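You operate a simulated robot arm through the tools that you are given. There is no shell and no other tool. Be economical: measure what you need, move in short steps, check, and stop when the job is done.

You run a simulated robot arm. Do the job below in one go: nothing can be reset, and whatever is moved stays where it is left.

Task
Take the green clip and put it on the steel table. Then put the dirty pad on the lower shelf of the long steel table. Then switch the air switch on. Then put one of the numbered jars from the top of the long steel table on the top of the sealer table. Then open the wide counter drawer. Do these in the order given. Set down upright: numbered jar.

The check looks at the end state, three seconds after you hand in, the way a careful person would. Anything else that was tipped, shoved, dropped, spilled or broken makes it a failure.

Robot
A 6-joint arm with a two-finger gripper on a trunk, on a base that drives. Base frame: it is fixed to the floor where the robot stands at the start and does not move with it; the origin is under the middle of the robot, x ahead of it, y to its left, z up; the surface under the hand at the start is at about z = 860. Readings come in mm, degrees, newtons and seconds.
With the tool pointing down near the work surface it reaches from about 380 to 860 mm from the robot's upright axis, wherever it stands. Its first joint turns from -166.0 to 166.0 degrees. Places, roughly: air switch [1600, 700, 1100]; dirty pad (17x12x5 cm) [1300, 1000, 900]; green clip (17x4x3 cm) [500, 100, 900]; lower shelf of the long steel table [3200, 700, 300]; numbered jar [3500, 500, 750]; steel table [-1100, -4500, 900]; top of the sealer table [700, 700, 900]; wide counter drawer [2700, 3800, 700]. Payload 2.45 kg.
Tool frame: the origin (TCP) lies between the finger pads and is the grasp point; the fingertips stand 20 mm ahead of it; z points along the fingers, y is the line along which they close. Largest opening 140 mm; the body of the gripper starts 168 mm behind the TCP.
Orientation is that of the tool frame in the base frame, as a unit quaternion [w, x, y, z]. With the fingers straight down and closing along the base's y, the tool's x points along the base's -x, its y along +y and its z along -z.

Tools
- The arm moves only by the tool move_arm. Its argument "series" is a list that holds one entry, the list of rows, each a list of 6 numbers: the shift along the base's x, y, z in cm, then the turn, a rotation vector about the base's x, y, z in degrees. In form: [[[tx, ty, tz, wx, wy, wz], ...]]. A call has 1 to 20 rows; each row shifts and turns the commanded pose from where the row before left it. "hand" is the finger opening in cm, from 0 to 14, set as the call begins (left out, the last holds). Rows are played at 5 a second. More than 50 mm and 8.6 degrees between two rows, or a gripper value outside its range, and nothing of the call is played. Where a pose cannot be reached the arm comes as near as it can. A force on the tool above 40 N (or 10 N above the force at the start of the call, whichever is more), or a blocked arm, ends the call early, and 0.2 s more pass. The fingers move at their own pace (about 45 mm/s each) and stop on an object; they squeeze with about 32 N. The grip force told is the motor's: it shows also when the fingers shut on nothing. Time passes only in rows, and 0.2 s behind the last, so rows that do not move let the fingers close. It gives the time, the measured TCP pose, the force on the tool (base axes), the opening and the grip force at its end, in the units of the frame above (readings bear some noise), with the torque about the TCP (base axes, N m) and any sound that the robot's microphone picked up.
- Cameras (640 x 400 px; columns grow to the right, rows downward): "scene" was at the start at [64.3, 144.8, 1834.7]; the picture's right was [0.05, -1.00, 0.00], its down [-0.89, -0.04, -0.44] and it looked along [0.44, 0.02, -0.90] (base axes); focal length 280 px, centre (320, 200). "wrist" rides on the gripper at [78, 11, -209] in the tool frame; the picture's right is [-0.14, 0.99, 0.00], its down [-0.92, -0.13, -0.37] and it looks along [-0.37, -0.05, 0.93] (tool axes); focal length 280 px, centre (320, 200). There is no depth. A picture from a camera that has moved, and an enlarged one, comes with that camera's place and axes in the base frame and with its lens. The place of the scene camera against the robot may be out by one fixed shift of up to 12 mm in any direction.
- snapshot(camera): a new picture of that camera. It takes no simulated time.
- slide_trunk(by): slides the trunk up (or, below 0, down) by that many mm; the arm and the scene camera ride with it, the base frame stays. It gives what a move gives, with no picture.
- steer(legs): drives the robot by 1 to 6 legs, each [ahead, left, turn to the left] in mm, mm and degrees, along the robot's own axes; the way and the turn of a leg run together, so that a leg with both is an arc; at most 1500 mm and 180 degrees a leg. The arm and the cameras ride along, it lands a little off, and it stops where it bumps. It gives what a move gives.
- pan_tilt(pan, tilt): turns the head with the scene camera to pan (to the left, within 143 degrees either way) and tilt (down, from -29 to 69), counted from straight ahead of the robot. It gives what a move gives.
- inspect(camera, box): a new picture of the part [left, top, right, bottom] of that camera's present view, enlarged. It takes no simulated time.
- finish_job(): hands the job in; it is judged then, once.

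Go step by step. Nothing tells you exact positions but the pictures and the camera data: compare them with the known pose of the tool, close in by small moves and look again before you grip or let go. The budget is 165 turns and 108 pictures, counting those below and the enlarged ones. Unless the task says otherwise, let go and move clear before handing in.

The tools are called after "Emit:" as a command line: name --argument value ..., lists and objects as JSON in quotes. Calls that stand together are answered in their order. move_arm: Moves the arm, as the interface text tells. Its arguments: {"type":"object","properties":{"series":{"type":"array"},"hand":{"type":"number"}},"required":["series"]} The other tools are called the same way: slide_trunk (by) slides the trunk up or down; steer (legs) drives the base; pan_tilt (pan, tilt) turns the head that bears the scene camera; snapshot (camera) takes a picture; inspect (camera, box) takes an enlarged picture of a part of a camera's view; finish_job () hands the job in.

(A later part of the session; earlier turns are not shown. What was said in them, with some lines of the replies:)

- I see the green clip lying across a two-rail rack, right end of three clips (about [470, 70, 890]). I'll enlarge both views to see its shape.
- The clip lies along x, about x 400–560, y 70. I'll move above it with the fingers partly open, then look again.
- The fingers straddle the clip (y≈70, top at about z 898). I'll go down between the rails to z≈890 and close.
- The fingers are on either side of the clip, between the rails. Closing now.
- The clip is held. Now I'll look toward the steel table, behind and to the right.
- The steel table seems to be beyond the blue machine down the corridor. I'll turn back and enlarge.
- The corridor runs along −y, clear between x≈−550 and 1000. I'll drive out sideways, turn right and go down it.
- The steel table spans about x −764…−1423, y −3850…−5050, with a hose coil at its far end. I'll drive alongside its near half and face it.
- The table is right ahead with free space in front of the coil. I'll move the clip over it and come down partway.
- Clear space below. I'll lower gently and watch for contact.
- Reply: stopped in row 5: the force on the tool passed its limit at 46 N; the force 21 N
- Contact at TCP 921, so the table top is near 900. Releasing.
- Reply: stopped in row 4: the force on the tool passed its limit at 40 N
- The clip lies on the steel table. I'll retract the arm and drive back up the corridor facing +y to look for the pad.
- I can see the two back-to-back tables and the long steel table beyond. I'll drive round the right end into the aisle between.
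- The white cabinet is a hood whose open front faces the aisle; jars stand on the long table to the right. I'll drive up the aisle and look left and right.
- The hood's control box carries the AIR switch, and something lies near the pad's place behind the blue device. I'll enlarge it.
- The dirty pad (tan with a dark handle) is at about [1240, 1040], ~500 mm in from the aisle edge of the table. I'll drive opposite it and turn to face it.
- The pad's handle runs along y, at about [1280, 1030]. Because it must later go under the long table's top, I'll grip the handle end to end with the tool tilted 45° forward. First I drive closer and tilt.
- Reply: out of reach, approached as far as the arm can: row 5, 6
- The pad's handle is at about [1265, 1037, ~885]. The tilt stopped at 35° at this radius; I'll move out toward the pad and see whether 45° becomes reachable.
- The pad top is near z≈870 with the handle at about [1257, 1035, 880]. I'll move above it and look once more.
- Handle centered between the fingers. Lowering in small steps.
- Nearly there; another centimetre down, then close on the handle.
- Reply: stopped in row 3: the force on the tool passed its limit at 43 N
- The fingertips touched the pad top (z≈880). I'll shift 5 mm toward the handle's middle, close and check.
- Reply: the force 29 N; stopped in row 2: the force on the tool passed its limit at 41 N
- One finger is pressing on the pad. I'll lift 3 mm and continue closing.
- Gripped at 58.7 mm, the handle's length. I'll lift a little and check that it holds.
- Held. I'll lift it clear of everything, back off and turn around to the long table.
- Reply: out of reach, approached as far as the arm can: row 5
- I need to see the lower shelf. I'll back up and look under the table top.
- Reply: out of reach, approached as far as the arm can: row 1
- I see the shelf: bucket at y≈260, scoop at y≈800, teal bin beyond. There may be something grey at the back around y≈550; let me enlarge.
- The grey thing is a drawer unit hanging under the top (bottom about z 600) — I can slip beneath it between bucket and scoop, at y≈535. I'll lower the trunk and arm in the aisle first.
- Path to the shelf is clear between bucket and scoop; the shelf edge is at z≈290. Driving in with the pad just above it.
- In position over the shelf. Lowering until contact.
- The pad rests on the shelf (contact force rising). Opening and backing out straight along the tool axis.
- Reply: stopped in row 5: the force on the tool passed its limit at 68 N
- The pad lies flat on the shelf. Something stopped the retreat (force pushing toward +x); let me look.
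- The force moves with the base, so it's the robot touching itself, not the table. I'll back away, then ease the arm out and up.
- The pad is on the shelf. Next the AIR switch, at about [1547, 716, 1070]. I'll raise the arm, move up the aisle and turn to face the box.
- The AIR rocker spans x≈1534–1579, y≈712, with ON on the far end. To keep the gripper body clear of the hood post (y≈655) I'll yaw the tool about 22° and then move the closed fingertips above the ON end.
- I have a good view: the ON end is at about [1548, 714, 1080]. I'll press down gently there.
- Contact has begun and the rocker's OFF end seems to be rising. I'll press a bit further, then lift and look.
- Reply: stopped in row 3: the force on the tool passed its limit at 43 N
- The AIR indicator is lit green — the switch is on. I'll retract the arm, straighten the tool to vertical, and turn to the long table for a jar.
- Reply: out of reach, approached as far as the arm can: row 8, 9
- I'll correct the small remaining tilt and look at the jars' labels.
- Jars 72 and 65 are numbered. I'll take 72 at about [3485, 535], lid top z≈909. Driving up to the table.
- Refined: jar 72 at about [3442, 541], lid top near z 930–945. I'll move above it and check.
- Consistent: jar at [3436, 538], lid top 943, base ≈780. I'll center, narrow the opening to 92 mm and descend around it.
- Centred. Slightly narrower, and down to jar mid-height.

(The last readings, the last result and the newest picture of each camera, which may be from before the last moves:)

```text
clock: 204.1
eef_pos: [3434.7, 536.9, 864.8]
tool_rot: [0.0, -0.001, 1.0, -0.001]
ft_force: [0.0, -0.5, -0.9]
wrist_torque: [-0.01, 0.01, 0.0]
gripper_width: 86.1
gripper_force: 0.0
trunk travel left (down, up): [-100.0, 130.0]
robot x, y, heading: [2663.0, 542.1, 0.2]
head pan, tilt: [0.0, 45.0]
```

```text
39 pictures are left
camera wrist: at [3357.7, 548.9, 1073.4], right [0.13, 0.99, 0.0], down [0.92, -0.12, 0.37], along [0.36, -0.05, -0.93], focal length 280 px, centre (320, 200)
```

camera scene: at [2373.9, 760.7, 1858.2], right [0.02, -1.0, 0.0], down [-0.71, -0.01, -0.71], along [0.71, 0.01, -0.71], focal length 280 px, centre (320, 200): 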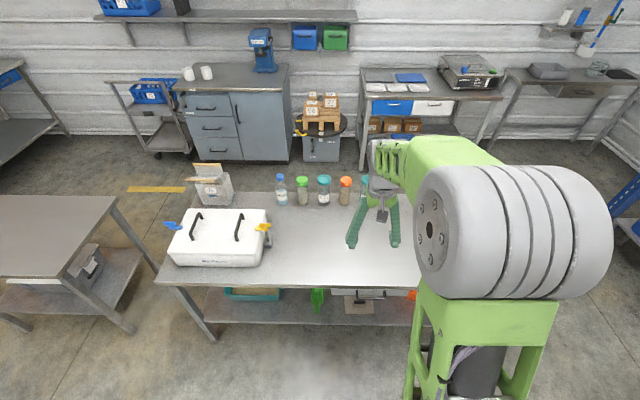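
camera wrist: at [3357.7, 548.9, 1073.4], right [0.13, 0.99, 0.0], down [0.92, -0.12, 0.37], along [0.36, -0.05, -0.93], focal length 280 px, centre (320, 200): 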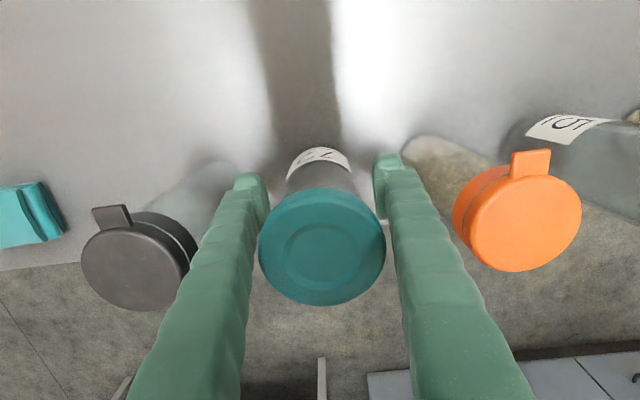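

Around the jar without touching neighbours. Closing and lifting.

Emit:
move_arm --series '[[[0, 0, 0, 0, 0, 0], [0, 0, 0, 0, 0, 0], [0, 0, 0, 0, 0, 0], [0, 0, 0, 0, 0, 0], [0, 0, 0, 0, 0, 0]]]' --hand 4

Emit:
move_arm --series '[[[0, 0, 1.5, 0, 0, 0], [0, 0, 4, 0, 0, 0], [0, 0, 4.5, 0, 0, 0], [0, 0, 4.5, 0, 0, 0], [0, 0, 4.5, 0, 0, 0], [0, 0, 4.5, 0, 0, 0], [0, 0, 4.5, 0, 0, 0], [0, 0, 0, 0, 0, 0]]]'

Emit:
snapshot --camera "wrist"

```text
clock: 205.3
eef_pos: [3435.9, 538.1, 865.4]
tool_rot: [0.0, -0.002, 1.0, 0.0]
ft_force: [0.2, 0.4, 0.7]
wrist_torque: [0.05, -0.03, 0.0]
gripper_width: 64.5
gripper_force: 32.1
trunk travel left (down, up): [-100.0, 130.0]
robot x, y, heading: [2667.6, 543.0, 0.1]
head pan, tilt: [0.0, 45.0]
```

```text
clock: 207.1
eef_pos: [3437.1, 536.5, 1148.6]
tool_rot: [-0.001, -0.002, 1.0, -0.001]
ft_force: [-0.7, 0.7, -2.1]
wrist_torque: [0.0, 0.0, 0.02]
gripper_width: 64.3
gripper_force: 32.2
trunk travel left (down, up): [-100.0, 130.0]
robot x, y, heading: [2662.7, 541.8, -0.1]
head pan, tilt: [0.0, 45.0]
```

```text
38 pictures are left
camera wrist: at [3359.5, 546.5, 1356.9], right [0.13, 0.99, 0.0], down [0.92, -0.12, 0.37], along [0.36, -0.05, -0.93], focal length 280 px, centre (320, 200)
```

wrist: 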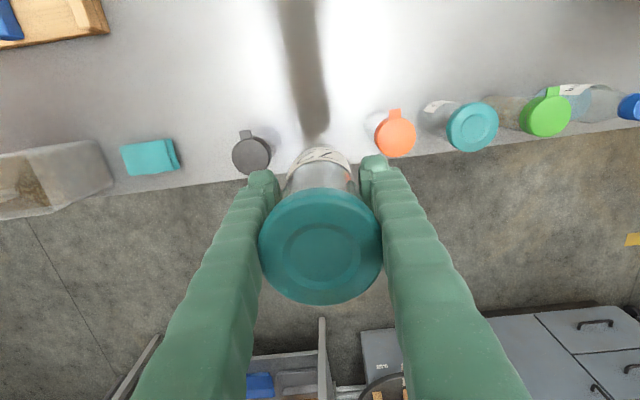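

Jar held, bottom at about z 1064. I'll draw the arm in, then drive round to the free right end of the sealer table.

Emit:
move_arm --series '[[[-4.6, 0, 0, 0, 0, 0], [-4.6, 0, 0, 0, 0, 0], [-4.6, 0, 0, 0, 0, 0], [-4.6, 0, 0, 0, 0, 0], [0, 0, 0, 0, 0, 0]]]'

Emit:
steer --legs '[[-400, 0, 0], [0, 0, -90], [1400, 0, 0], [0, 0, -90], [1200, 0, 0]]'

Emit:
pan_tilt --pan -50 --tilt 35

Emit:
snapshot --camera "scene"

```text
clock: 208.3
eef_pos: [3252.5, 537.1, 1146.5]
tool_rot: [-0.001, -0.003, 1.0, -0.001]
ft_force: [0.1, -0.7, -2.2]
wrist_torque: [0.01, 0.06, 0.0]
gripper_width: 64.3
gripper_force: 32.0
trunk travel left (down, up): [-100.0, 130.0]
robot x, y, heading: [2663.0, 539.2, -0.0]
head pan, tilt: [0.0, 45.0]
```

```text
clock: 220.4
eef_pos: [2231.1, -1347.4, 1136.4]
tool_rot: [-0.01, 0.713, 0.701, 0.009]
ft_force: [-0.3, -0.6, -1.3]
wrist_torque: [-0.02, -0.01, 0.0]
gripper_width: 64.5
gripper_force: 32.1
trunk travel left (down, up): [-100.0, 130.0]
robot x, y, heading: [2248.1, -772.2, -91.1]
head pan, tilt: [0.0, 45.0]
stopped in leg 3: the robot was blocked; the commanded pose is now the measured one
```

```text
clock: 221.6
eef_pos: [2231.4, -1347.8, 1136.3]
tool_rot: [-0.011, 0.714, 0.7, 0.009]
ft_force: [-0.3, -0.2, -1.9]
wrist_torque: [0.02, 0.0, -0.01]
gripper_width: 64.3
gripper_force: 32.3
trunk travel left (down, up): [-100.0, 130.0]
robot x, y, heading: [2246.9, -769.9, -90.9]
head pan, tilt: [-50.0, 35.0]
```

```text
37 pictures are left
camera scene: at [2311.5, -836.9, 1873.0], right [-0.63, 0.78, 0.0], down [0.45, 0.36, -0.82], along [-0.64, -0.52, -0.57], focal length 280 px, centre (320, 200)
```

scene: 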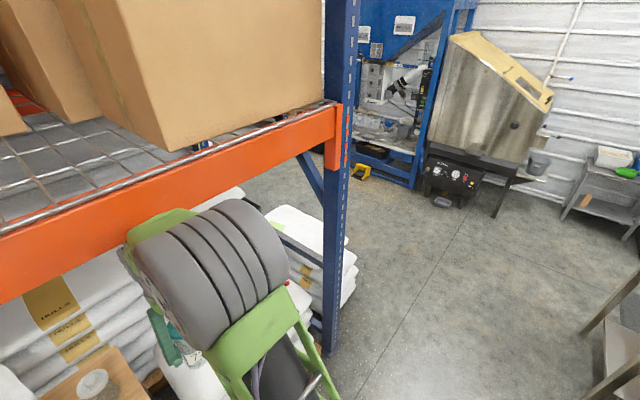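

The raised arm bumped the rack's beam lightly; the jar is still held. I'll back off, check the jar, then turn west.

Emit:
steer --legs '[[-130, 0, 0], [0, 0, -89]]'

Emit:
snapshot --camera "wrist"

Emit:
snapshot --camera "scene"

```text
clock: 226.6
eef_pos: [1673.4, -631.9, 1137.3]
tool_rot: [0.0, 1.0, -0.006, 0.013]
ft_force: [0.4, -0.3, -2.8]
wrist_torque: [0.0, -0.02, 0.02]
gripper_width: 64.4
gripper_force: 32.2
trunk travel left (down, up): [-100.0, 130.0]
robot x, y, heading: [2248.9, -645.3, 179.3]
head pan, tilt: [-50.0, 35.0]
```

```text
36 pictures are left
camera wrist: at [1746.8, -642.6, 1347.5], right [-0.15, -0.99, 0.0], down [-0.93, 0.14, 0.34], along [-0.34, 0.06, -0.94], focal length 280 px, centre (320, 200)
```

wrist: 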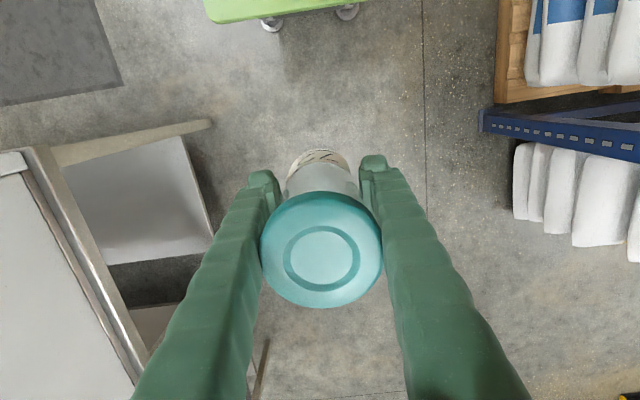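

```text
35 pictures are left
camera scene: at [2175.0, -714.2, 1873.0], right [0.78, 0.63, 0.0], down [0.36, -0.44, -0.82], along [-0.52, 0.64, -0.57], focal length 280 px, centre (320, 200)
```

scene: 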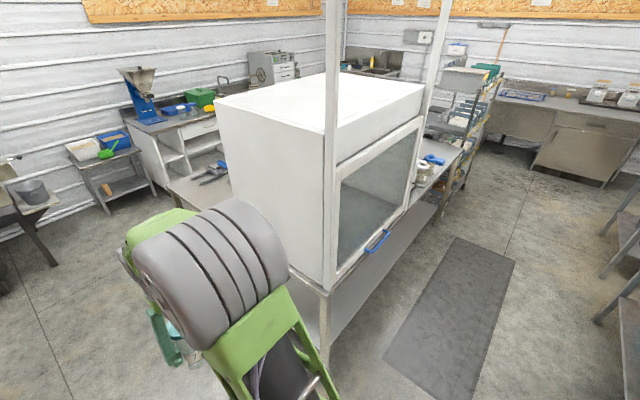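

The jar is fine. Continuing west, then turning to face the sealer table's right end.

Emit:
steer --legs '[[1200, 60, 0], [350, 0, 0], [0, 0, -89.3]]'

Emit:
pan_tilt --pan 15 --tilt 45

Emit:
snapshot --camera "scene"

Emit:
snapshot --camera "wrist"

```text
clock: 238.3
eef_pos: [696.5, -126.4, 1137.1]
tool_rot: [0.009, 0.718, -0.696, 0.009]
ft_force: [-0.3, 0.0, -1.4]
wrist_torque: [0.0, 0.04, 0.05]
gripper_width: 64.6
gripper_force: 32.1
trunk travel left (down, up): [-100.0, 130.0]
robot x, y, heading: [710.3, -705.3, 91.8]
head pan, tilt: [-50.0, 35.0]
```

```text
clock: 239.7
eef_pos: [695.9, -125.5, 1136.2]
tool_rot: [0.008, 0.719, -0.695, 0.01]
ft_force: [0.8, -0.6, -1.5]
wrist_torque: [0.0, -0.01, -0.04]
gripper_width: 64.4
gripper_force: 31.9
trunk travel left (down, up): [-100.0, 130.0]
robot x, y, heading: [711.2, -701.8, 91.7]
head pan, tilt: [15.0, 45.0]
```

```text
34 pictures are left
camera scene: at [536.9, -617.4, 1858.2], right [0.96, 0.29, 0.0], down [0.2, -0.68, -0.71], along [-0.2, 0.68, -0.71], focal length 280 px, centre (320, 200)
```

scene: 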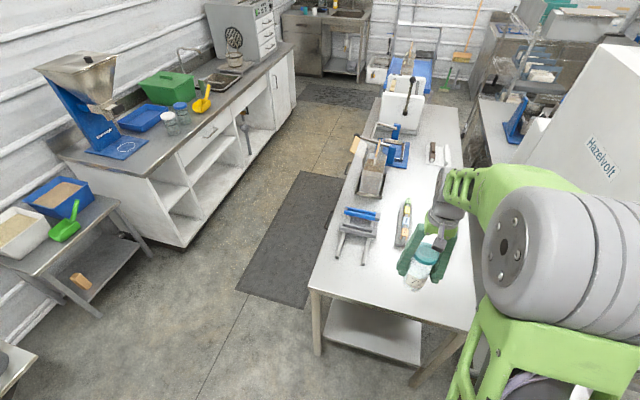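

```text
33 pictures are left
camera wrist: at [688.1, -198.6, 1347.5], right [-0.99, 0.11, 0.0], down [0.1, 0.93, 0.34], along [0.04, 0.34, -0.94], focal length 280 px, centre (320, 200)
```

wrist: 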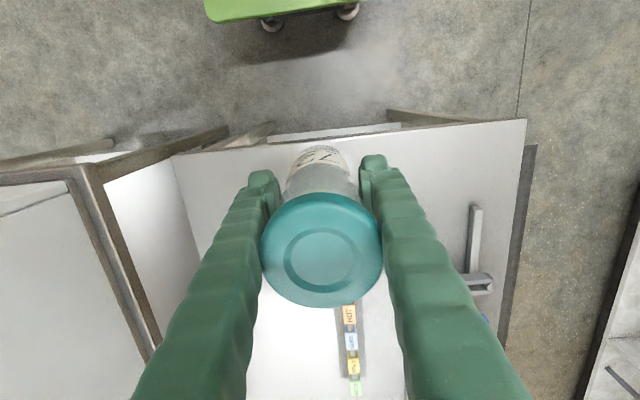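

The table end is at y≈−131 and spans x 354–957; the spot around [720, 25] is free, clear of the tag row. I'll level the tool, move over it and lower partway.

Emit:
move_arm --series '[[[0.6, 3.75, 0, 1.46, 0.19, 0], [0.6, 3.75, 0, 0, 0, 0], [0.6, 3.75, 0, 0, 0, 0], [0.6, 3.75, 0, 0, 0, 0], [0, 0, -4, 0, 0, 0], [0, 0, -4, 0, 0, 0], [0, 0, -4, 0, 0, 0], [0, 0, -3, 0, 0, 0], [0, 0, 0, 0, 0, 0]]]'

Emit:
snapshot --camera "wrist"

Emit:
inspect --camera "scene" --box '[330, 160, 530, 310]'

```text
clock: 241.7
eef_pos: [720.1, 24.1, 987.7]
tool_rot: [0.001, 0.718, -0.696, -0.001]
ft_force: [0.4, 0.7, -1.9]
wrist_torque: [-0.03, 0.0, -0.02]
gripper_width: 64.5
gripper_force: 31.8
trunk travel left (down, up): [-100.0, 130.0]
robot x, y, heading: [709.7, -702.5, 91.8]
head pan, tilt: [15.0, 45.0]
```

```text
32 pictures are left
camera wrist: at [713.6, -54.6, 1196.5], right [-0.99, 0.11, 0.0], down [0.1, 0.92, 0.37], along [0.04, 0.37, -0.93], focal length 280 px, centre (320, 200)
```

wrist: 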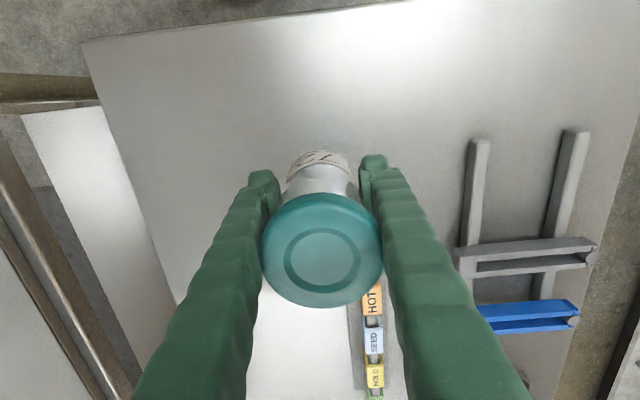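

```text
2.67 times, centred on (430, 235) of scene
camera zoom: at [536.9, -617.5, 1858.3], right [0.96, 0.29, 0.0], down [0.2, -0.68, -0.71], along [-0.2, 0.68, -0.71], focal length 746 px, centre (27, 107)
```

zoom: 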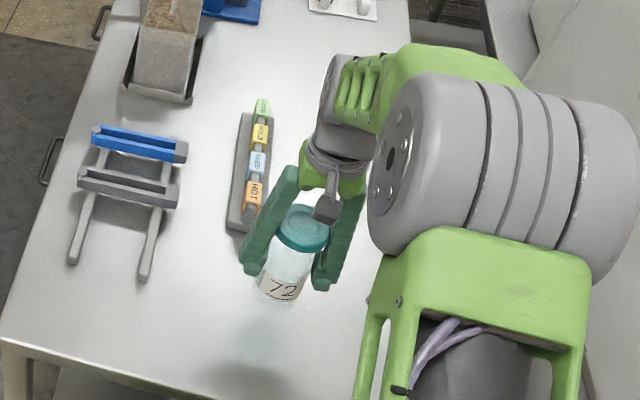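

Clear. Lowering gently until the jar touches.

Emit:
move_arm --series '[[[0, 0, -1.5, 0, 0, 0], [0, 0, -0.8, 0, 0, 0], [0, 0, -0.4, 0, 0, 0], [0, 0, -0.4, 0, 0, 0], [0, 0, -0.3, 0, 0, 0], [0, 0, -0.3, 0, 0, 0], [0, 0, -0.3, 0, 0, 0]]]'

```text
clock: 243.3
eef_pos: [720.8, 24.3, 947.4]
tool_rot: [0.002, 0.718, -0.696, 0.0]
ft_force: [-0.3, -0.3, -2.4]
wrist_torque: [0.03, 0.03, -0.01]
gripper_width: 64.3
gripper_force: 31.8
trunk travel left (down, up): [-100.0, 130.0]
robot x, y, heading: [708.0, -703.0, 91.7]
head pan, tilt: [15.0, 45.0]
```

Emit:
move_arm --series '[[[0, 0, -0.3, 0, 0, 0], [0, 0, -0.3, 0, 0, 0], [0, 0, -0.3, 0, 0, 0]]]'

Emit:
inspect --camera "scene" --box '[390, 200, 470, 280]'

```text
clock: 244.1
eef_pos: [720.1, 26.4, 943.9]
tool_rot: [-0.003, 0.719, -0.695, -0.004]
ft_force: [1.0, -0.1, 15.5]
wrist_torque: [-0.03, 0.15, 0.02]
gripper_width: 64.6
gripper_force: 31.9
trunk travel left (down, up): [-100.0, 130.0]
robot x, y, heading: [706.0, -705.3, 91.9]
head pan, tilt: [15.0, 45.0]
stopped in row 3: the force on the tool passed its limit at 42 N (the readings are from after the stop); the commanded pose is now the measured one
```

```text
5.00 times, centred on (430, 240) of scene
camera zoom: at [536.9, -619.5, 1858.3], right [0.96, 0.29, 0.0], down [0.2, -0.68, -0.71], along [-0.2, 0.68, -0.71], focal length 1400 px, centre (-230, 0)
```

zoom: 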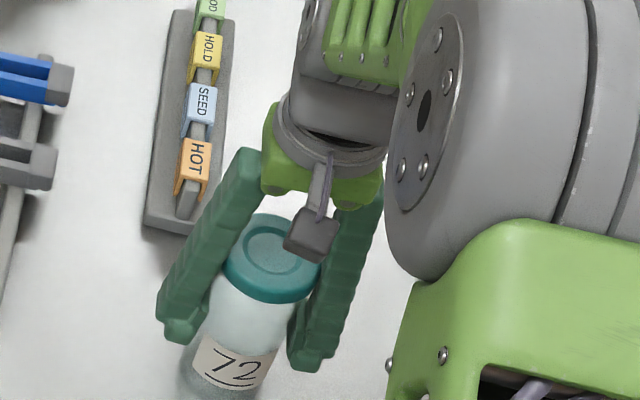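

The jar stands on the table. Opening and rising straight up.

Emit:
move_arm --series '[[[0, 0, 0, 0, 0, 0], [0, 0, 0, 0, 0, 0], [0, 0, 0, 0, 0, 0], [0, 0, 0, 0, 0, 0]]]' --hand 9.5

Emit:
move_arm --series '[[[0, 0, 2, 0, 0, 0], [0, 0, 3, 0, 0, 0], [0, 0, 4, 0, 0, 0], [0, 0, 4.5, 0, 0, 0], [0, 0, 4.5, 0, 0, 0], [0, 0, 4.5, 0, 0, 0], [0, 0, 0, 0, 0, 0]]]'

Emit:
snapshot --camera "wrist"

Emit:
snapshot --camera "scene"

```text
clock: 245.1
eef_pos: [718.9, 25.8, 942.1]
tool_rot: [0.0, 0.718, -0.696, -0.002]
ft_force: [0.3, -0.5, -0.2]
wrist_torque: [-0.07, 0.01, -0.01]
gripper_width: 95.3
gripper_force: 0.0
trunk travel left (down, up): [-100.0, 130.0]
robot x, y, heading: [708.9, -703.4, 91.6]
head pan, tilt: [15.0, 45.0]
```

```text
clock: 246.7
eef_pos: [722.2, 24.3, 1167.3]
tool_rot: [-0.001, 0.718, -0.696, -0.002]
ft_force: [0.9, 0.7, -0.2]
wrist_torque: [-0.02, 0.0, -0.03]
gripper_width: 95.1
gripper_force: 0.1
trunk travel left (down, up): [-100.0, 130.0]
robot x, y, heading: [710.1, -705.8, 92.1]
head pan, tilt: [15.0, 45.0]
```

```text
29 pictures are left
camera wrist: at [716.2, -54.8, 1373.9], right [-0.99, 0.11, 0.0], down [0.1, 0.92, 0.37], along [0.04, 0.37, -0.93], focal length 280 px, centre (320, 200)
```

wrist: 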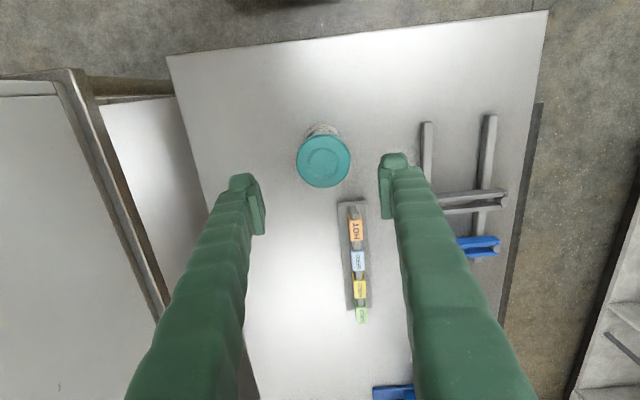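

```text
28 pictures are left
camera scene: at [536.9, -617.6, 1858.2], right [0.96, 0.29, 0.0], down [0.2, -0.68, -0.71], along [-0.2, 0.68, -0.71], focal length 280 px, centre (320, 200)
```

scene: 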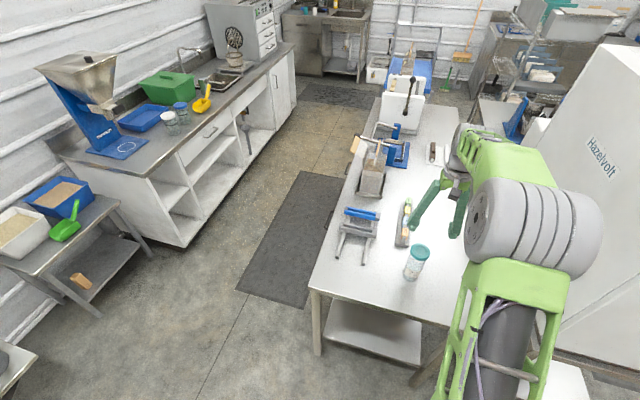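

Jar 72 stands upright on the sealer table. Last: the wide counter drawer near [2700, 3800]. I'll draw the arm in and drive back round and up the aisle.

Emit:
move_arm --series '[[[0, -4.5, 1, 0, 0, 0], [0, -4.5, 0, 0, 0, 0], [0, -4.5, 0, 0, 0, 0], [0, -1.5, 0, 0, 0, 0]]]'

Emit:
steer --legs '[[0, 0, -92], [1450, 0, 0], [120, 0, 0], [0, 0, 90], [1500, 0, 0], [1400, 0, 0]]'

Emit:
pan_tilt --pan 0 --tilt 25

Emit:
snapshot --camera "scene"

```text
clock: 247.7
eef_pos: [719.7, -124.4, 1177.2]
tool_rot: [0.0, 0.718, -0.696, -0.002]
ft_force: [0.4, 0.2, -0.7]
wrist_torque: [-0.01, -0.01, -0.02]
gripper_width: 95.1
gripper_force: 0.0
trunk travel left (down, up): [-100.0, 130.0]
robot x, y, heading: [707.1, -702.4, 91.7]
head pan, tilt: [15.0, 45.0]
```

```text
clock: 277.2
eef_pos: [2411.2, 2831.4, 1178.1]
tool_rot: [0.001, -0.702, 0.712, 0.002]
ft_force: [-0.3, 0.2, -0.8]
wrist_torque: [-0.02, 0.01, 0.02]
gripper_width: 94.9
gripper_force: 0.1
trunk travel left (down, up): [-100.0, 130.0]
robot x, y, heading: [2371.5, 2253.0, 89.2]
head pan, tilt: [15.0, 45.0]
```

```text
clock: 278.1
eef_pos: [2411.7, 2830.3, 1178.6]
tool_rot: [0.001, -0.701, 0.713, 0.002]
ft_force: [-0.5, 0.2, 0.2]
wrist_torque: [0.0, 0.01, 0.0]
gripper_width: 94.9
gripper_force: 0.0
trunk travel left (down, up): [-100.0, 130.0]
robot x, y, heading: [2373.6, 2248.3, 88.9]
head pan, tilt: [0.0, 25.0]
```

```text
27 pictures are left
camera scene: at [2226.0, 2359.4, 1888.8], right [1.0, -0.02, 0.0], down [-0.01, -0.42, -0.91], along [0.01, 0.91, -0.42], focal length 280 px, centre (320, 200)
```

scene: 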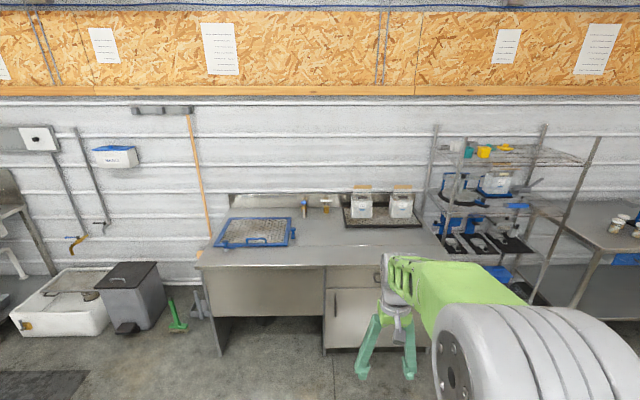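

Emit:
inspect --camera "scene" --box '[190, 220, 450, 380]'

Emit:
snapshot --camera "wrist"

```text
2.46 times, centred on (320, 300) of scene
camera zoom: at [2226.0, 2359.4, 1888.8], right [1.0, -0.02, 0.0], down [-0.01, -0.42, -0.91], along [0.01, 0.91, -0.42], focal length 689 px, centre (320, -46)
```

zoom: 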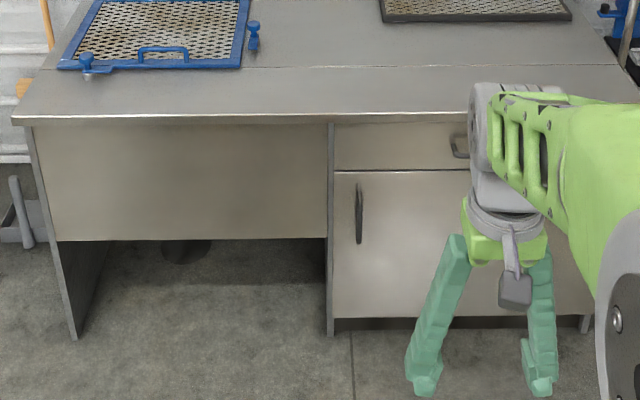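

```text
25 pictures are left
camera wrist: at [2399.9, 2751.3, 1386.3], right [-0.99, 0.15, 0.0], down [0.14, 0.92, 0.37], along [0.06, 0.37, -0.93], focal length 280 px, centre (320, 200)
```

wrist: 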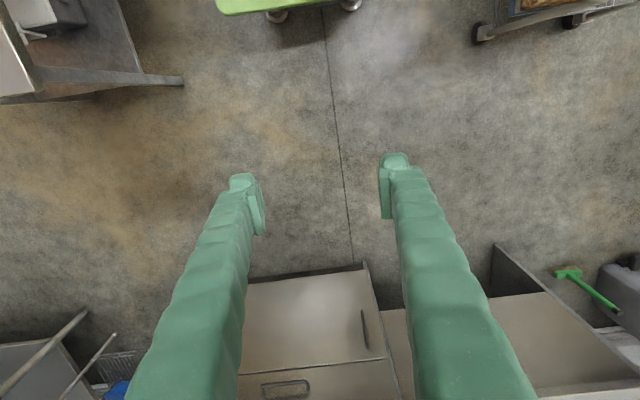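

The drawer (bow handle, along x) is the one above the cupboard door, at about x≈2690. I'll drive closer, straight opposite, and look again.

Emit:
steer --legs '[[450, 0, 1], [0, -310, 0]]'

Emit:
pan_tilt --pan -8 --tilt 45

Emit:
snapshot --camera "scene"

Emit:
snapshot --camera "wrist"

```text
clock: 283.6
eef_pos: [2711.9, 3273.1, 1178.5]
tool_rot: [-0.001, 0.707, -0.707, -0.001]
ft_force: [0.1, -0.1, 0.2]
wrist_torque: [0.0, 0.01, -0.01]
gripper_width: 95.1
gripper_force: 0.1
trunk travel left (down, up): [-100.0, 130.0]
robot x, y, heading: [2685.7, 2692.2, 89.9]
head pan, tilt: [0.0, 25.0]
```

```text
clock: 284.4
eef_pos: [2713.5, 3270.4, 1177.5]
tool_rot: [-0.001, 0.707, -0.707, -0.001]
ft_force: [-0.2, 0.2, 0.2]
wrist_torque: [-0.04, -0.01, 0.0]
gripper_width: 95.1
gripper_force: 0.1
trunk travel left (down, up): [-100.0, 130.0]
robot x, y, heading: [2681.6, 2694.0, 89.8]
head pan, tilt: [-8.0, 45.0]
```

```text
24 pictures are left
camera scene: at [2547.1, 2786.2, 1858.3], right [0.99, -0.14, 0.0], down [-0.1, -0.7, -0.71], along [0.1, 0.7, -0.71], focal length 280 px, centre (320, 200)
```

scene: 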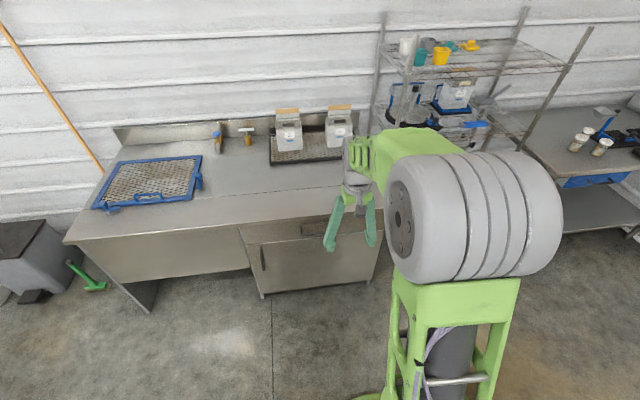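

```text
23 pictures are left
camera wrist: at [2703.5, 3192.1, 1386.3], right [-0.99, 0.14, 0.0], down [0.13, 0.92, 0.37], along [0.05, 0.37, -0.93], focal length 280 px, centre (320, 200)
```

wrist: 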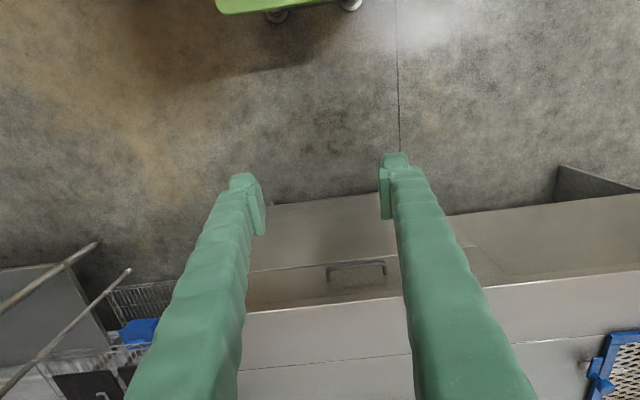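

The handle is at about [2668, 3655, 751], just under the counter's edge. I'll turn the tool so the fingers close in the vertical plane, drive nearer, and pitch forward while lowering.

Emit:
move_arm --series '[[[-0.4, 0, -2, 0, 0, 8.2], [-0.4, 0, -2, 0, 0, 8.2], [-0.4, 0, -2, 0, 0, 8.2], [-0.4, 0, -2, 0, 0, 8.2], [-0.4, 0, -2, 0, 0, 8.2], [-0.4, 0, -2, 0, 0, 8.2], [-0.4, 0, -2, 0, 0, 8.2], [-0.4, 0, -2, 0, 0, 8.2], [-0.4, 0, -2, 0, 0, 8.2], [-0.4, 0, -2, 0, 0, 8.2], [0, 0, -2, 0, 0, 8], [0, 0, 0, 0, 0, 0]]]' --hand 7

Emit:
move_arm --series '[[[0, 0, -1, 8.4, 0, 0], [0, 0, -1, 8.4, 0, 0], [0, 0, -1, 8.4, 0, 0], [0, 0, -1, 8.4, 0, 0], [0, 0, -1, 8.4, 0, 0], [0, 0, -1, 8.4, 0, 0], [0, 0, -1, 8.4, 0, 0], [0, 0, 0, 0, 0, 0]]]'

Emit:
snapshot --camera "wrist"

```text
clock: 287.0
eef_pos: [2674.2, 3270.9, 957.2]
tool_rot: [-0.001, 1.0, 0.001, -0.003]
ft_force: [0.2, -0.6, -0.6]
wrist_torque: [-0.01, 0.01, -0.01]
gripper_width: 69.7
gripper_force: 0.0
trunk travel left (down, up): [-100.0, 130.0]
robot x, y, heading: [2683.7, 2694.6, 90.1]
head pan, tilt: [-8.0, 45.0]
```

```text
clock: 288.8
eef_pos: [2672.5, 3271.4, 887.9]
tool_rot: [-0.491, 0.871, 0.001, -0.001]
ft_force: [-0.6, -0.2, -0.1]
wrist_torque: [0.0, 0.0, 0.0]
gripper_width: 69.9
gripper_force: 0.0
trunk travel left (down, up): [-100.0, 130.0]
robot x, y, heading: [2685.4, 2692.4, 89.9]
head pan, tilt: [-8.0, 45.0]
```

```text
22 pictures are left
camera wrist: at [2752.9, 3087.9, 987.1], right [-0.14, -0.51, -0.85], down [-0.92, -0.25, 0.3], along [-0.37, 0.82, -0.44], focal length 280 px, centre (320, 200)
```

wrist: 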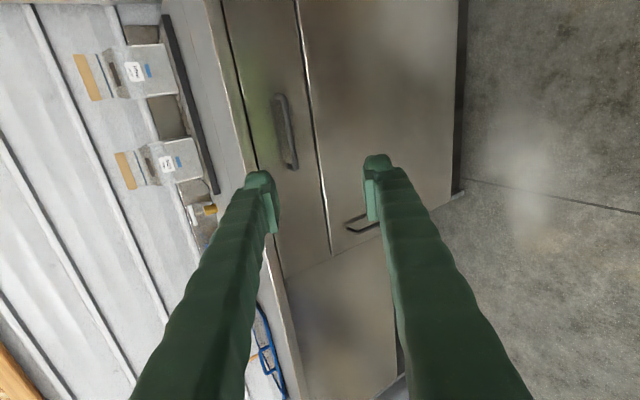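

The tilted tool works well; handle at about [2672, 3666, 733]. I'll drive 230 mm nearer and line up 90 mm in front of it.

Emit:
steer --legs '[[230, 0, 0]]'

Emit:
move_arm --series '[[[0, 1.5, -3.5, 0, 0, 0], [0, 3, -3.5, 0, 0, 0], [0, 3, -3.5, 0, 0, 0], [0, 0, 0, 0, 0, 0]]]' --hand 5

Emit:
snapshot --camera "wrist"

```text
clock: 290.6
eef_pos: [2671.4, 3505.8, 888.0]
tool_rot: [-0.489, 0.872, 0.002, -0.002]
ft_force: [0.2, 0.1, -0.1]
wrist_torque: [0.02, 0.0, 0.0]
gripper_width: 70.0
gripper_force: 0.1
trunk travel left (down, up): [-100.0, 130.0]
robot x, y, heading: [2686.2, 2926.9, 90.2]
head pan, tilt: [-8.0, 45.0]
```

```text
clock: 291.6
eef_pos: [2672.5, 3580.1, 785.1]
tool_rot: [-0.491, 0.871, 0.001, -0.001]
ft_force: [0.9, 0.1, 0.1]
wrist_torque: [0.02, -0.01, -0.01]
gripper_width: 50.1
gripper_force: 0.2
trunk travel left (down, up): [-100.0, 130.0]
robot x, y, heading: [2687.3, 2928.8, 90.1]
head pan, tilt: [-8.0, 45.0]
```

```text
21 pictures are left
camera wrist: at [2752.8, 3396.3, 883.5], right [-0.14, -0.51, -0.85], down [-0.92, -0.25, 0.3], along [-0.37, 0.82, -0.44], focal length 280 px, centre (320, 200)
```

wrist: 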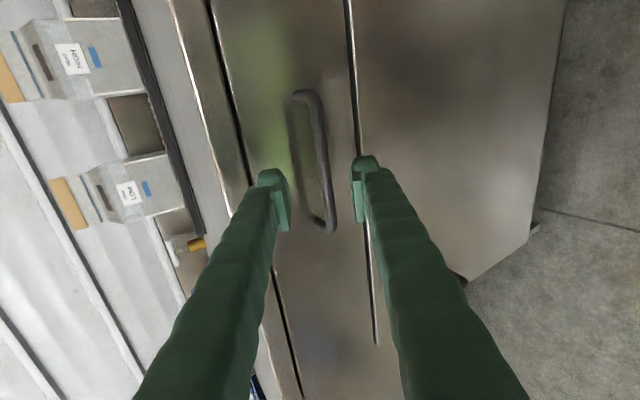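

The bar lies exactly between the fingers' line of approach. Advancing 65 mm along the tool axis and checking.

Emit:
move_arm --series '[[[0, 2.6, -1.6, 0, 0, 0], [0, 1.7, -1.1, 0, 0, 0], [0, 1.3, -0.9, 0, 0, 0], [0, 0, 0, 0, 0, 0]]]'

Emit:
snapshot --camera "wrist"

```text
clock: 292.6
eef_pos: [2671.3, 3636.1, 747.6]
tool_rot: [-0.49, 0.872, 0.001, -0.002]
ft_force: [-0.1, 0.3, 0.2]
wrist_torque: [-0.02, -0.04, 0.01]
gripper_width: 49.8
gripper_force: 0.0
trunk travel left (down, up): [-100.0, 130.0]
robot x, y, heading: [2682.8, 2927.8, 90.2]
head pan, tilt: [-8.0, 45.0]
```

```text
20 pictures are left
camera wrist: at [2751.9, 3452.3, 847.1], right [-0.14, -0.51, -0.85], down [-0.92, -0.25, 0.3], along [-0.37, 0.82, -0.44], focal length 280 px, centre (320, 200)
```

wrist: 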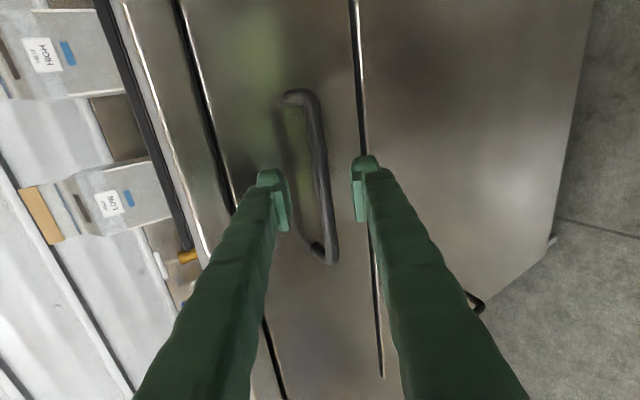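

Well centred; bar 38 mm ahead of the TCP. I'll narrow to 34 mm, advance 28 mm, then close on the bar.

Emit:
move_arm --series '[[[0, 0, 0, 0, 0, 0], [0, 0.8, -0.5, 0, 0, 0], [0, 0.8, -0.5, 0, 0, 0], [0, 0.8, -0.45, 0, 0, 0], [0, 0, 0, 0, 0, 0]]]' --hand 3.4

Emit:
snapshot --camera "wrist"

```text
clock: 293.8
eef_pos: [2673.2, 3660.0, 733.4]
tool_rot: [-0.491, 0.871, 0.001, -0.002]
ft_force: [-0.9, 0.2, 0.4]
wrist_torque: [0.02, 0.0, -0.03]
gripper_width: 34.3
gripper_force: 0.1
trunk travel left (down, up): [-100.0, 130.0]
robot x, y, heading: [2680.1, 2929.9, 90.1]
head pan, tilt: [-8.0, 45.0]
```

```text
19 pictures are left
camera wrist: at [2753.0, 3475.7, 831.3], right [-0.14, -0.51, -0.85], down [-0.92, -0.25, 0.3], along [-0.37, 0.82, -0.44], focal length 280 px, centre (320, 200)
```

wrist: 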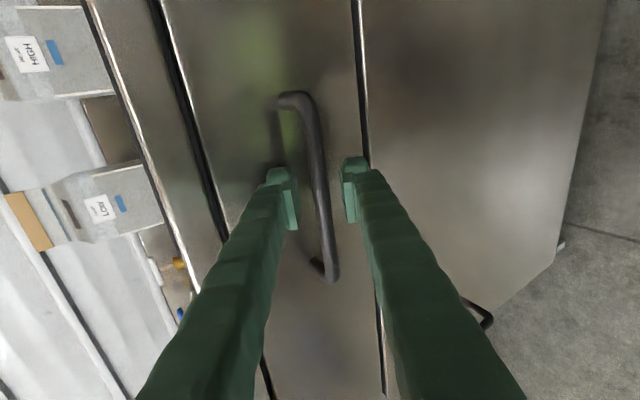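

The bar is between the fingertips. Closing.

Emit:
move_arm --series '[[[0, 0, 0, 0, 0, 0], [0, 0, 0, 0, 0, 0], [0, 0, 0, 0, 0, 0], [0, 0, 0, 0, 0, 0]]]' --hand 0

```text
clock: 294.8
eef_pos: [2673.2, 3660.0, 731.8]
tool_rot: [-0.49, 0.872, 0.003, -0.002]
ft_force: [1.2, -0.3, -1.1]
wrist_torque: [0.0, -0.76, 0.45]
gripper_width: 11.1
gripper_force: 38.2
trunk travel left (down, up): [-100.0, 130.0]
robot x, y, heading: [2686.8, 2925.9, 89.9]
head pan, tilt: [-8.0, 45.0]
```

Gripped the bar (11 mm). Pulling gently.

Emit:
move_arm --series '[[[0, -0.7, 0, 0, 0, 0], [0, -1, 0, 0, 0, 0], [0, -1.5, 0, 0, 0, 0], [0, -1.5, 0, 0, 0, 0], [0, -1.5, 0, 0, 0, 0], [0, -1.5, 0, 0, 0, 0], [0, 0, 0, 0, 0, 0]]]'

Emit:
snapshot --camera "wrist"

```text
clock: 296.4
eef_pos: [2672.3, 3581.3, 731.3]
tool_rot: [-0.489, 0.872, 0.001, -0.002]
ft_force: [1.7, -1.4, -13.6]
wrist_torque: [-0.08, -0.77, 0.43]
gripper_width: 11.3
gripper_force: 38.1
trunk travel left (down, up): [-100.0, 130.0]
robot x, y, heading: [2683.0, 2926.3, 90.0]
head pan, tilt: [-8.0, 45.0]
```

```text
18 pictures are left
camera wrist: at [2752.8, 3397.9, 831.6], right [-0.14, -0.52, -0.85], down [-0.92, -0.25, 0.3], along [-0.37, 0.82, -0.44], focal length 280 px, centre (320, 200)
```

wrist: 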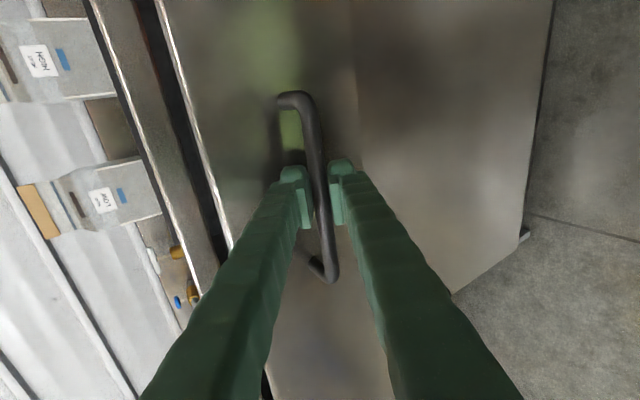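

The drawer is sliding out (~80 mm). I'll keep pulling by backing the base.

Emit:
steer --legs '[[-120, 0, 0]]'

Emit:
steer --legs '[[-100, 0, 0]]'

Emit:
snapshot --camera "scene"

```text
clock: 297.6
eef_pos: [2673.0, 3459.0, 733.4]
tool_rot: [-0.489, 0.872, 0.001, -0.001]
ft_force: [-0.4, -1.7, -18.8]
wrist_torque: [-0.07, -0.74, 0.45]
gripper_width: 10.9
gripper_force: 38.4
trunk travel left (down, up): [-100.0, 130.0]
robot x, y, heading: [2683.3, 2802.8, 89.9]
head pan, tilt: [-8.0, 45.0]
```

```text
clock: 298.9
eef_pos: [2673.2, 3359.4, 732.0]
tool_rot: [-0.489, 0.872, 0.001, -0.002]
ft_force: [-0.8, 0.1, 0.4]
wrist_torque: [0.01, -0.78, 0.49]
gripper_width: 11.0
gripper_force: 38.5
trunk travel left (down, up): [-100.0, 130.0]
robot x, y, heading: [2683.6, 2704.2, 89.8]
head pan, tilt: [-8.0, 45.0]
stopped in leg 1: the force on the tool passed its limit at 61 N (the readings are from after the stop); the commanded pose is now the measured one
```

```text
17 pictures are left
camera scene: at [2546.9, 2796.4, 1858.3], right [0.99, -0.14, 0.0], down [-0.1, -0.7, -0.71], along [0.1, 0.7, -0.71], focal length 280 px, centre (320, 200)
```

scene: 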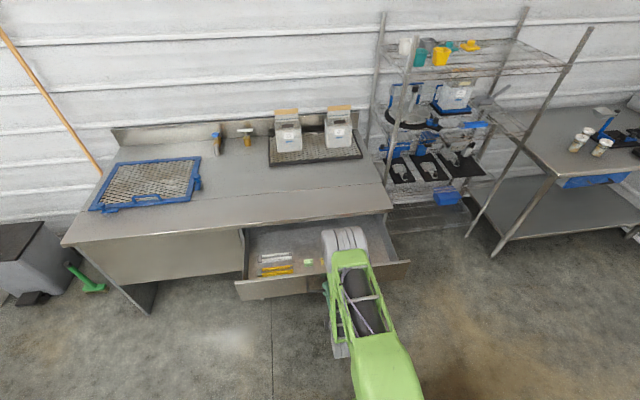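

The drawer is fully open at its stop. I'll release the bar and withdraw along the tool axis.

Emit:
move_arm --series '[[[0, 0, 0, 0, 0, 0], [0, 0, 0, 0, 0, 0], [0, 0, 0, 0, 0, 0]]]' --hand 3.4

Emit:
move_arm --series '[[[0, -0.9, 0.55, 0, 0, 0], [0, -1.7, 1.0, 0, 0, 0], [0, -2.5, 1.5, 0, 0, 0], [0, -2.5, 1.5, 0, 0, 0], [0, 0, 0, 0, 0, 0]]]'

Emit:
steer --legs '[[-80, 0, 0]]'

Emit:
snapshot --camera "wrist"

Emit:
snapshot --camera "scene"

```text
clock: 299.7
eef_pos: [2672.6, 3360.4, 732.3]
tool_rot: [-0.489, 0.872, 0.002, -0.003]
ft_force: [-1.2, -0.5, 0.9]
wrist_torque: [-0.02, 0.02, 0.0]
gripper_width: 34.0
gripper_force: 0.1
trunk travel left (down, up): [-100.0, 130.0]
robot x, y, heading: [2683.2, 2703.0, 89.9]
head pan, tilt: [-8.0, 45.0]
```

```text
clock: 300.9
eef_pos: [2671.8, 3282.4, 778.3]
tool_rot: [-0.489, 0.872, 0.002, -0.002]
ft_force: [-0.1, 0.3, 1.2]
wrist_torque: [-0.01, -0.04, 0.0]
gripper_width: 33.9
gripper_force: 0.1
trunk travel left (down, up): [-100.0, 130.0]
robot x, y, heading: [2686.5, 2703.8, 89.9]
head pan, tilt: [-8.0, 45.0]
```

```text
clock: 301.9
eef_pos: [2671.0, 3202.0, 776.4]
tool_rot: [-0.489, 0.872, 0.003, -0.002]
ft_force: [0.1, 0.8, 0.1]
wrist_torque: [0.0, -0.02, -0.02]
gripper_width: 33.9
gripper_force: 0.0
trunk travel left (down, up): [-100.0, 130.0]
robot x, y, heading: [2683.8, 2620.6, 89.9]
head pan, tilt: [-8.0, 45.0]
```

```text
16 pictures are left
camera wrist: at [2750.9, 3018.5, 876.7], right [-0.14, -0.52, -0.85], down [-0.92, -0.25, 0.3], along [-0.37, 0.82, -0.44], focal length 280 px, centre (320, 200)
```

wrist: 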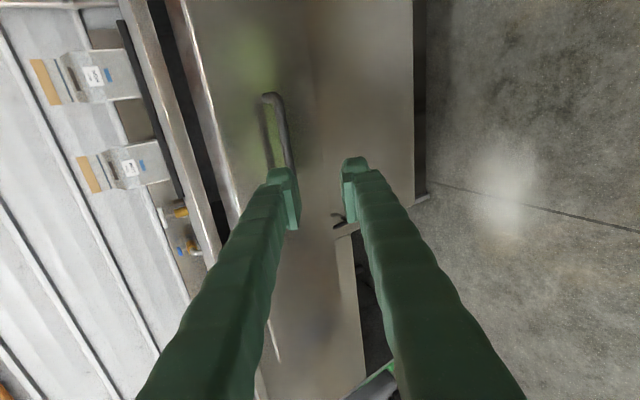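

```text
15 pictures are left
camera scene: at [2546.6, 2715.5, 1858.4], right [0.99, -0.14, 0.0], down [-0.1, -0.7, -0.71], along [0.1, 0.7, -0.71], focal length 280 px, centre (320, 200)
```

scene: 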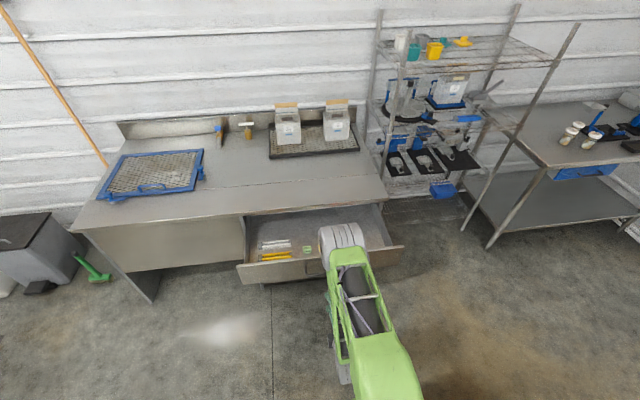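

The drawer is open and the hand is clear. All five steps are done in order, so I'm handing in.

Emit:
finish_job

```text
The job is handed in.
```

I did all five steps in the order given and handed the job in. The result of the check hasn't come back.

- **Green clip:** it lies on the steel table.
- **Dirty pad:** it lies flat on the lower shelf of the long steel table.
- **Air switch:** it is on, and its indicator is lit green.
- **Numbered jar:** jar 72 stands upright on top of the sealer table.
- **Wide counter drawer:** it is pulled out about 300 mm, to its stop.

While carrying the jar, the arm bumped the storage rack near the aisle and the robot stopped. The jar stayed in the grip. I saw nothing moved on the rack, but I did not check it closely.
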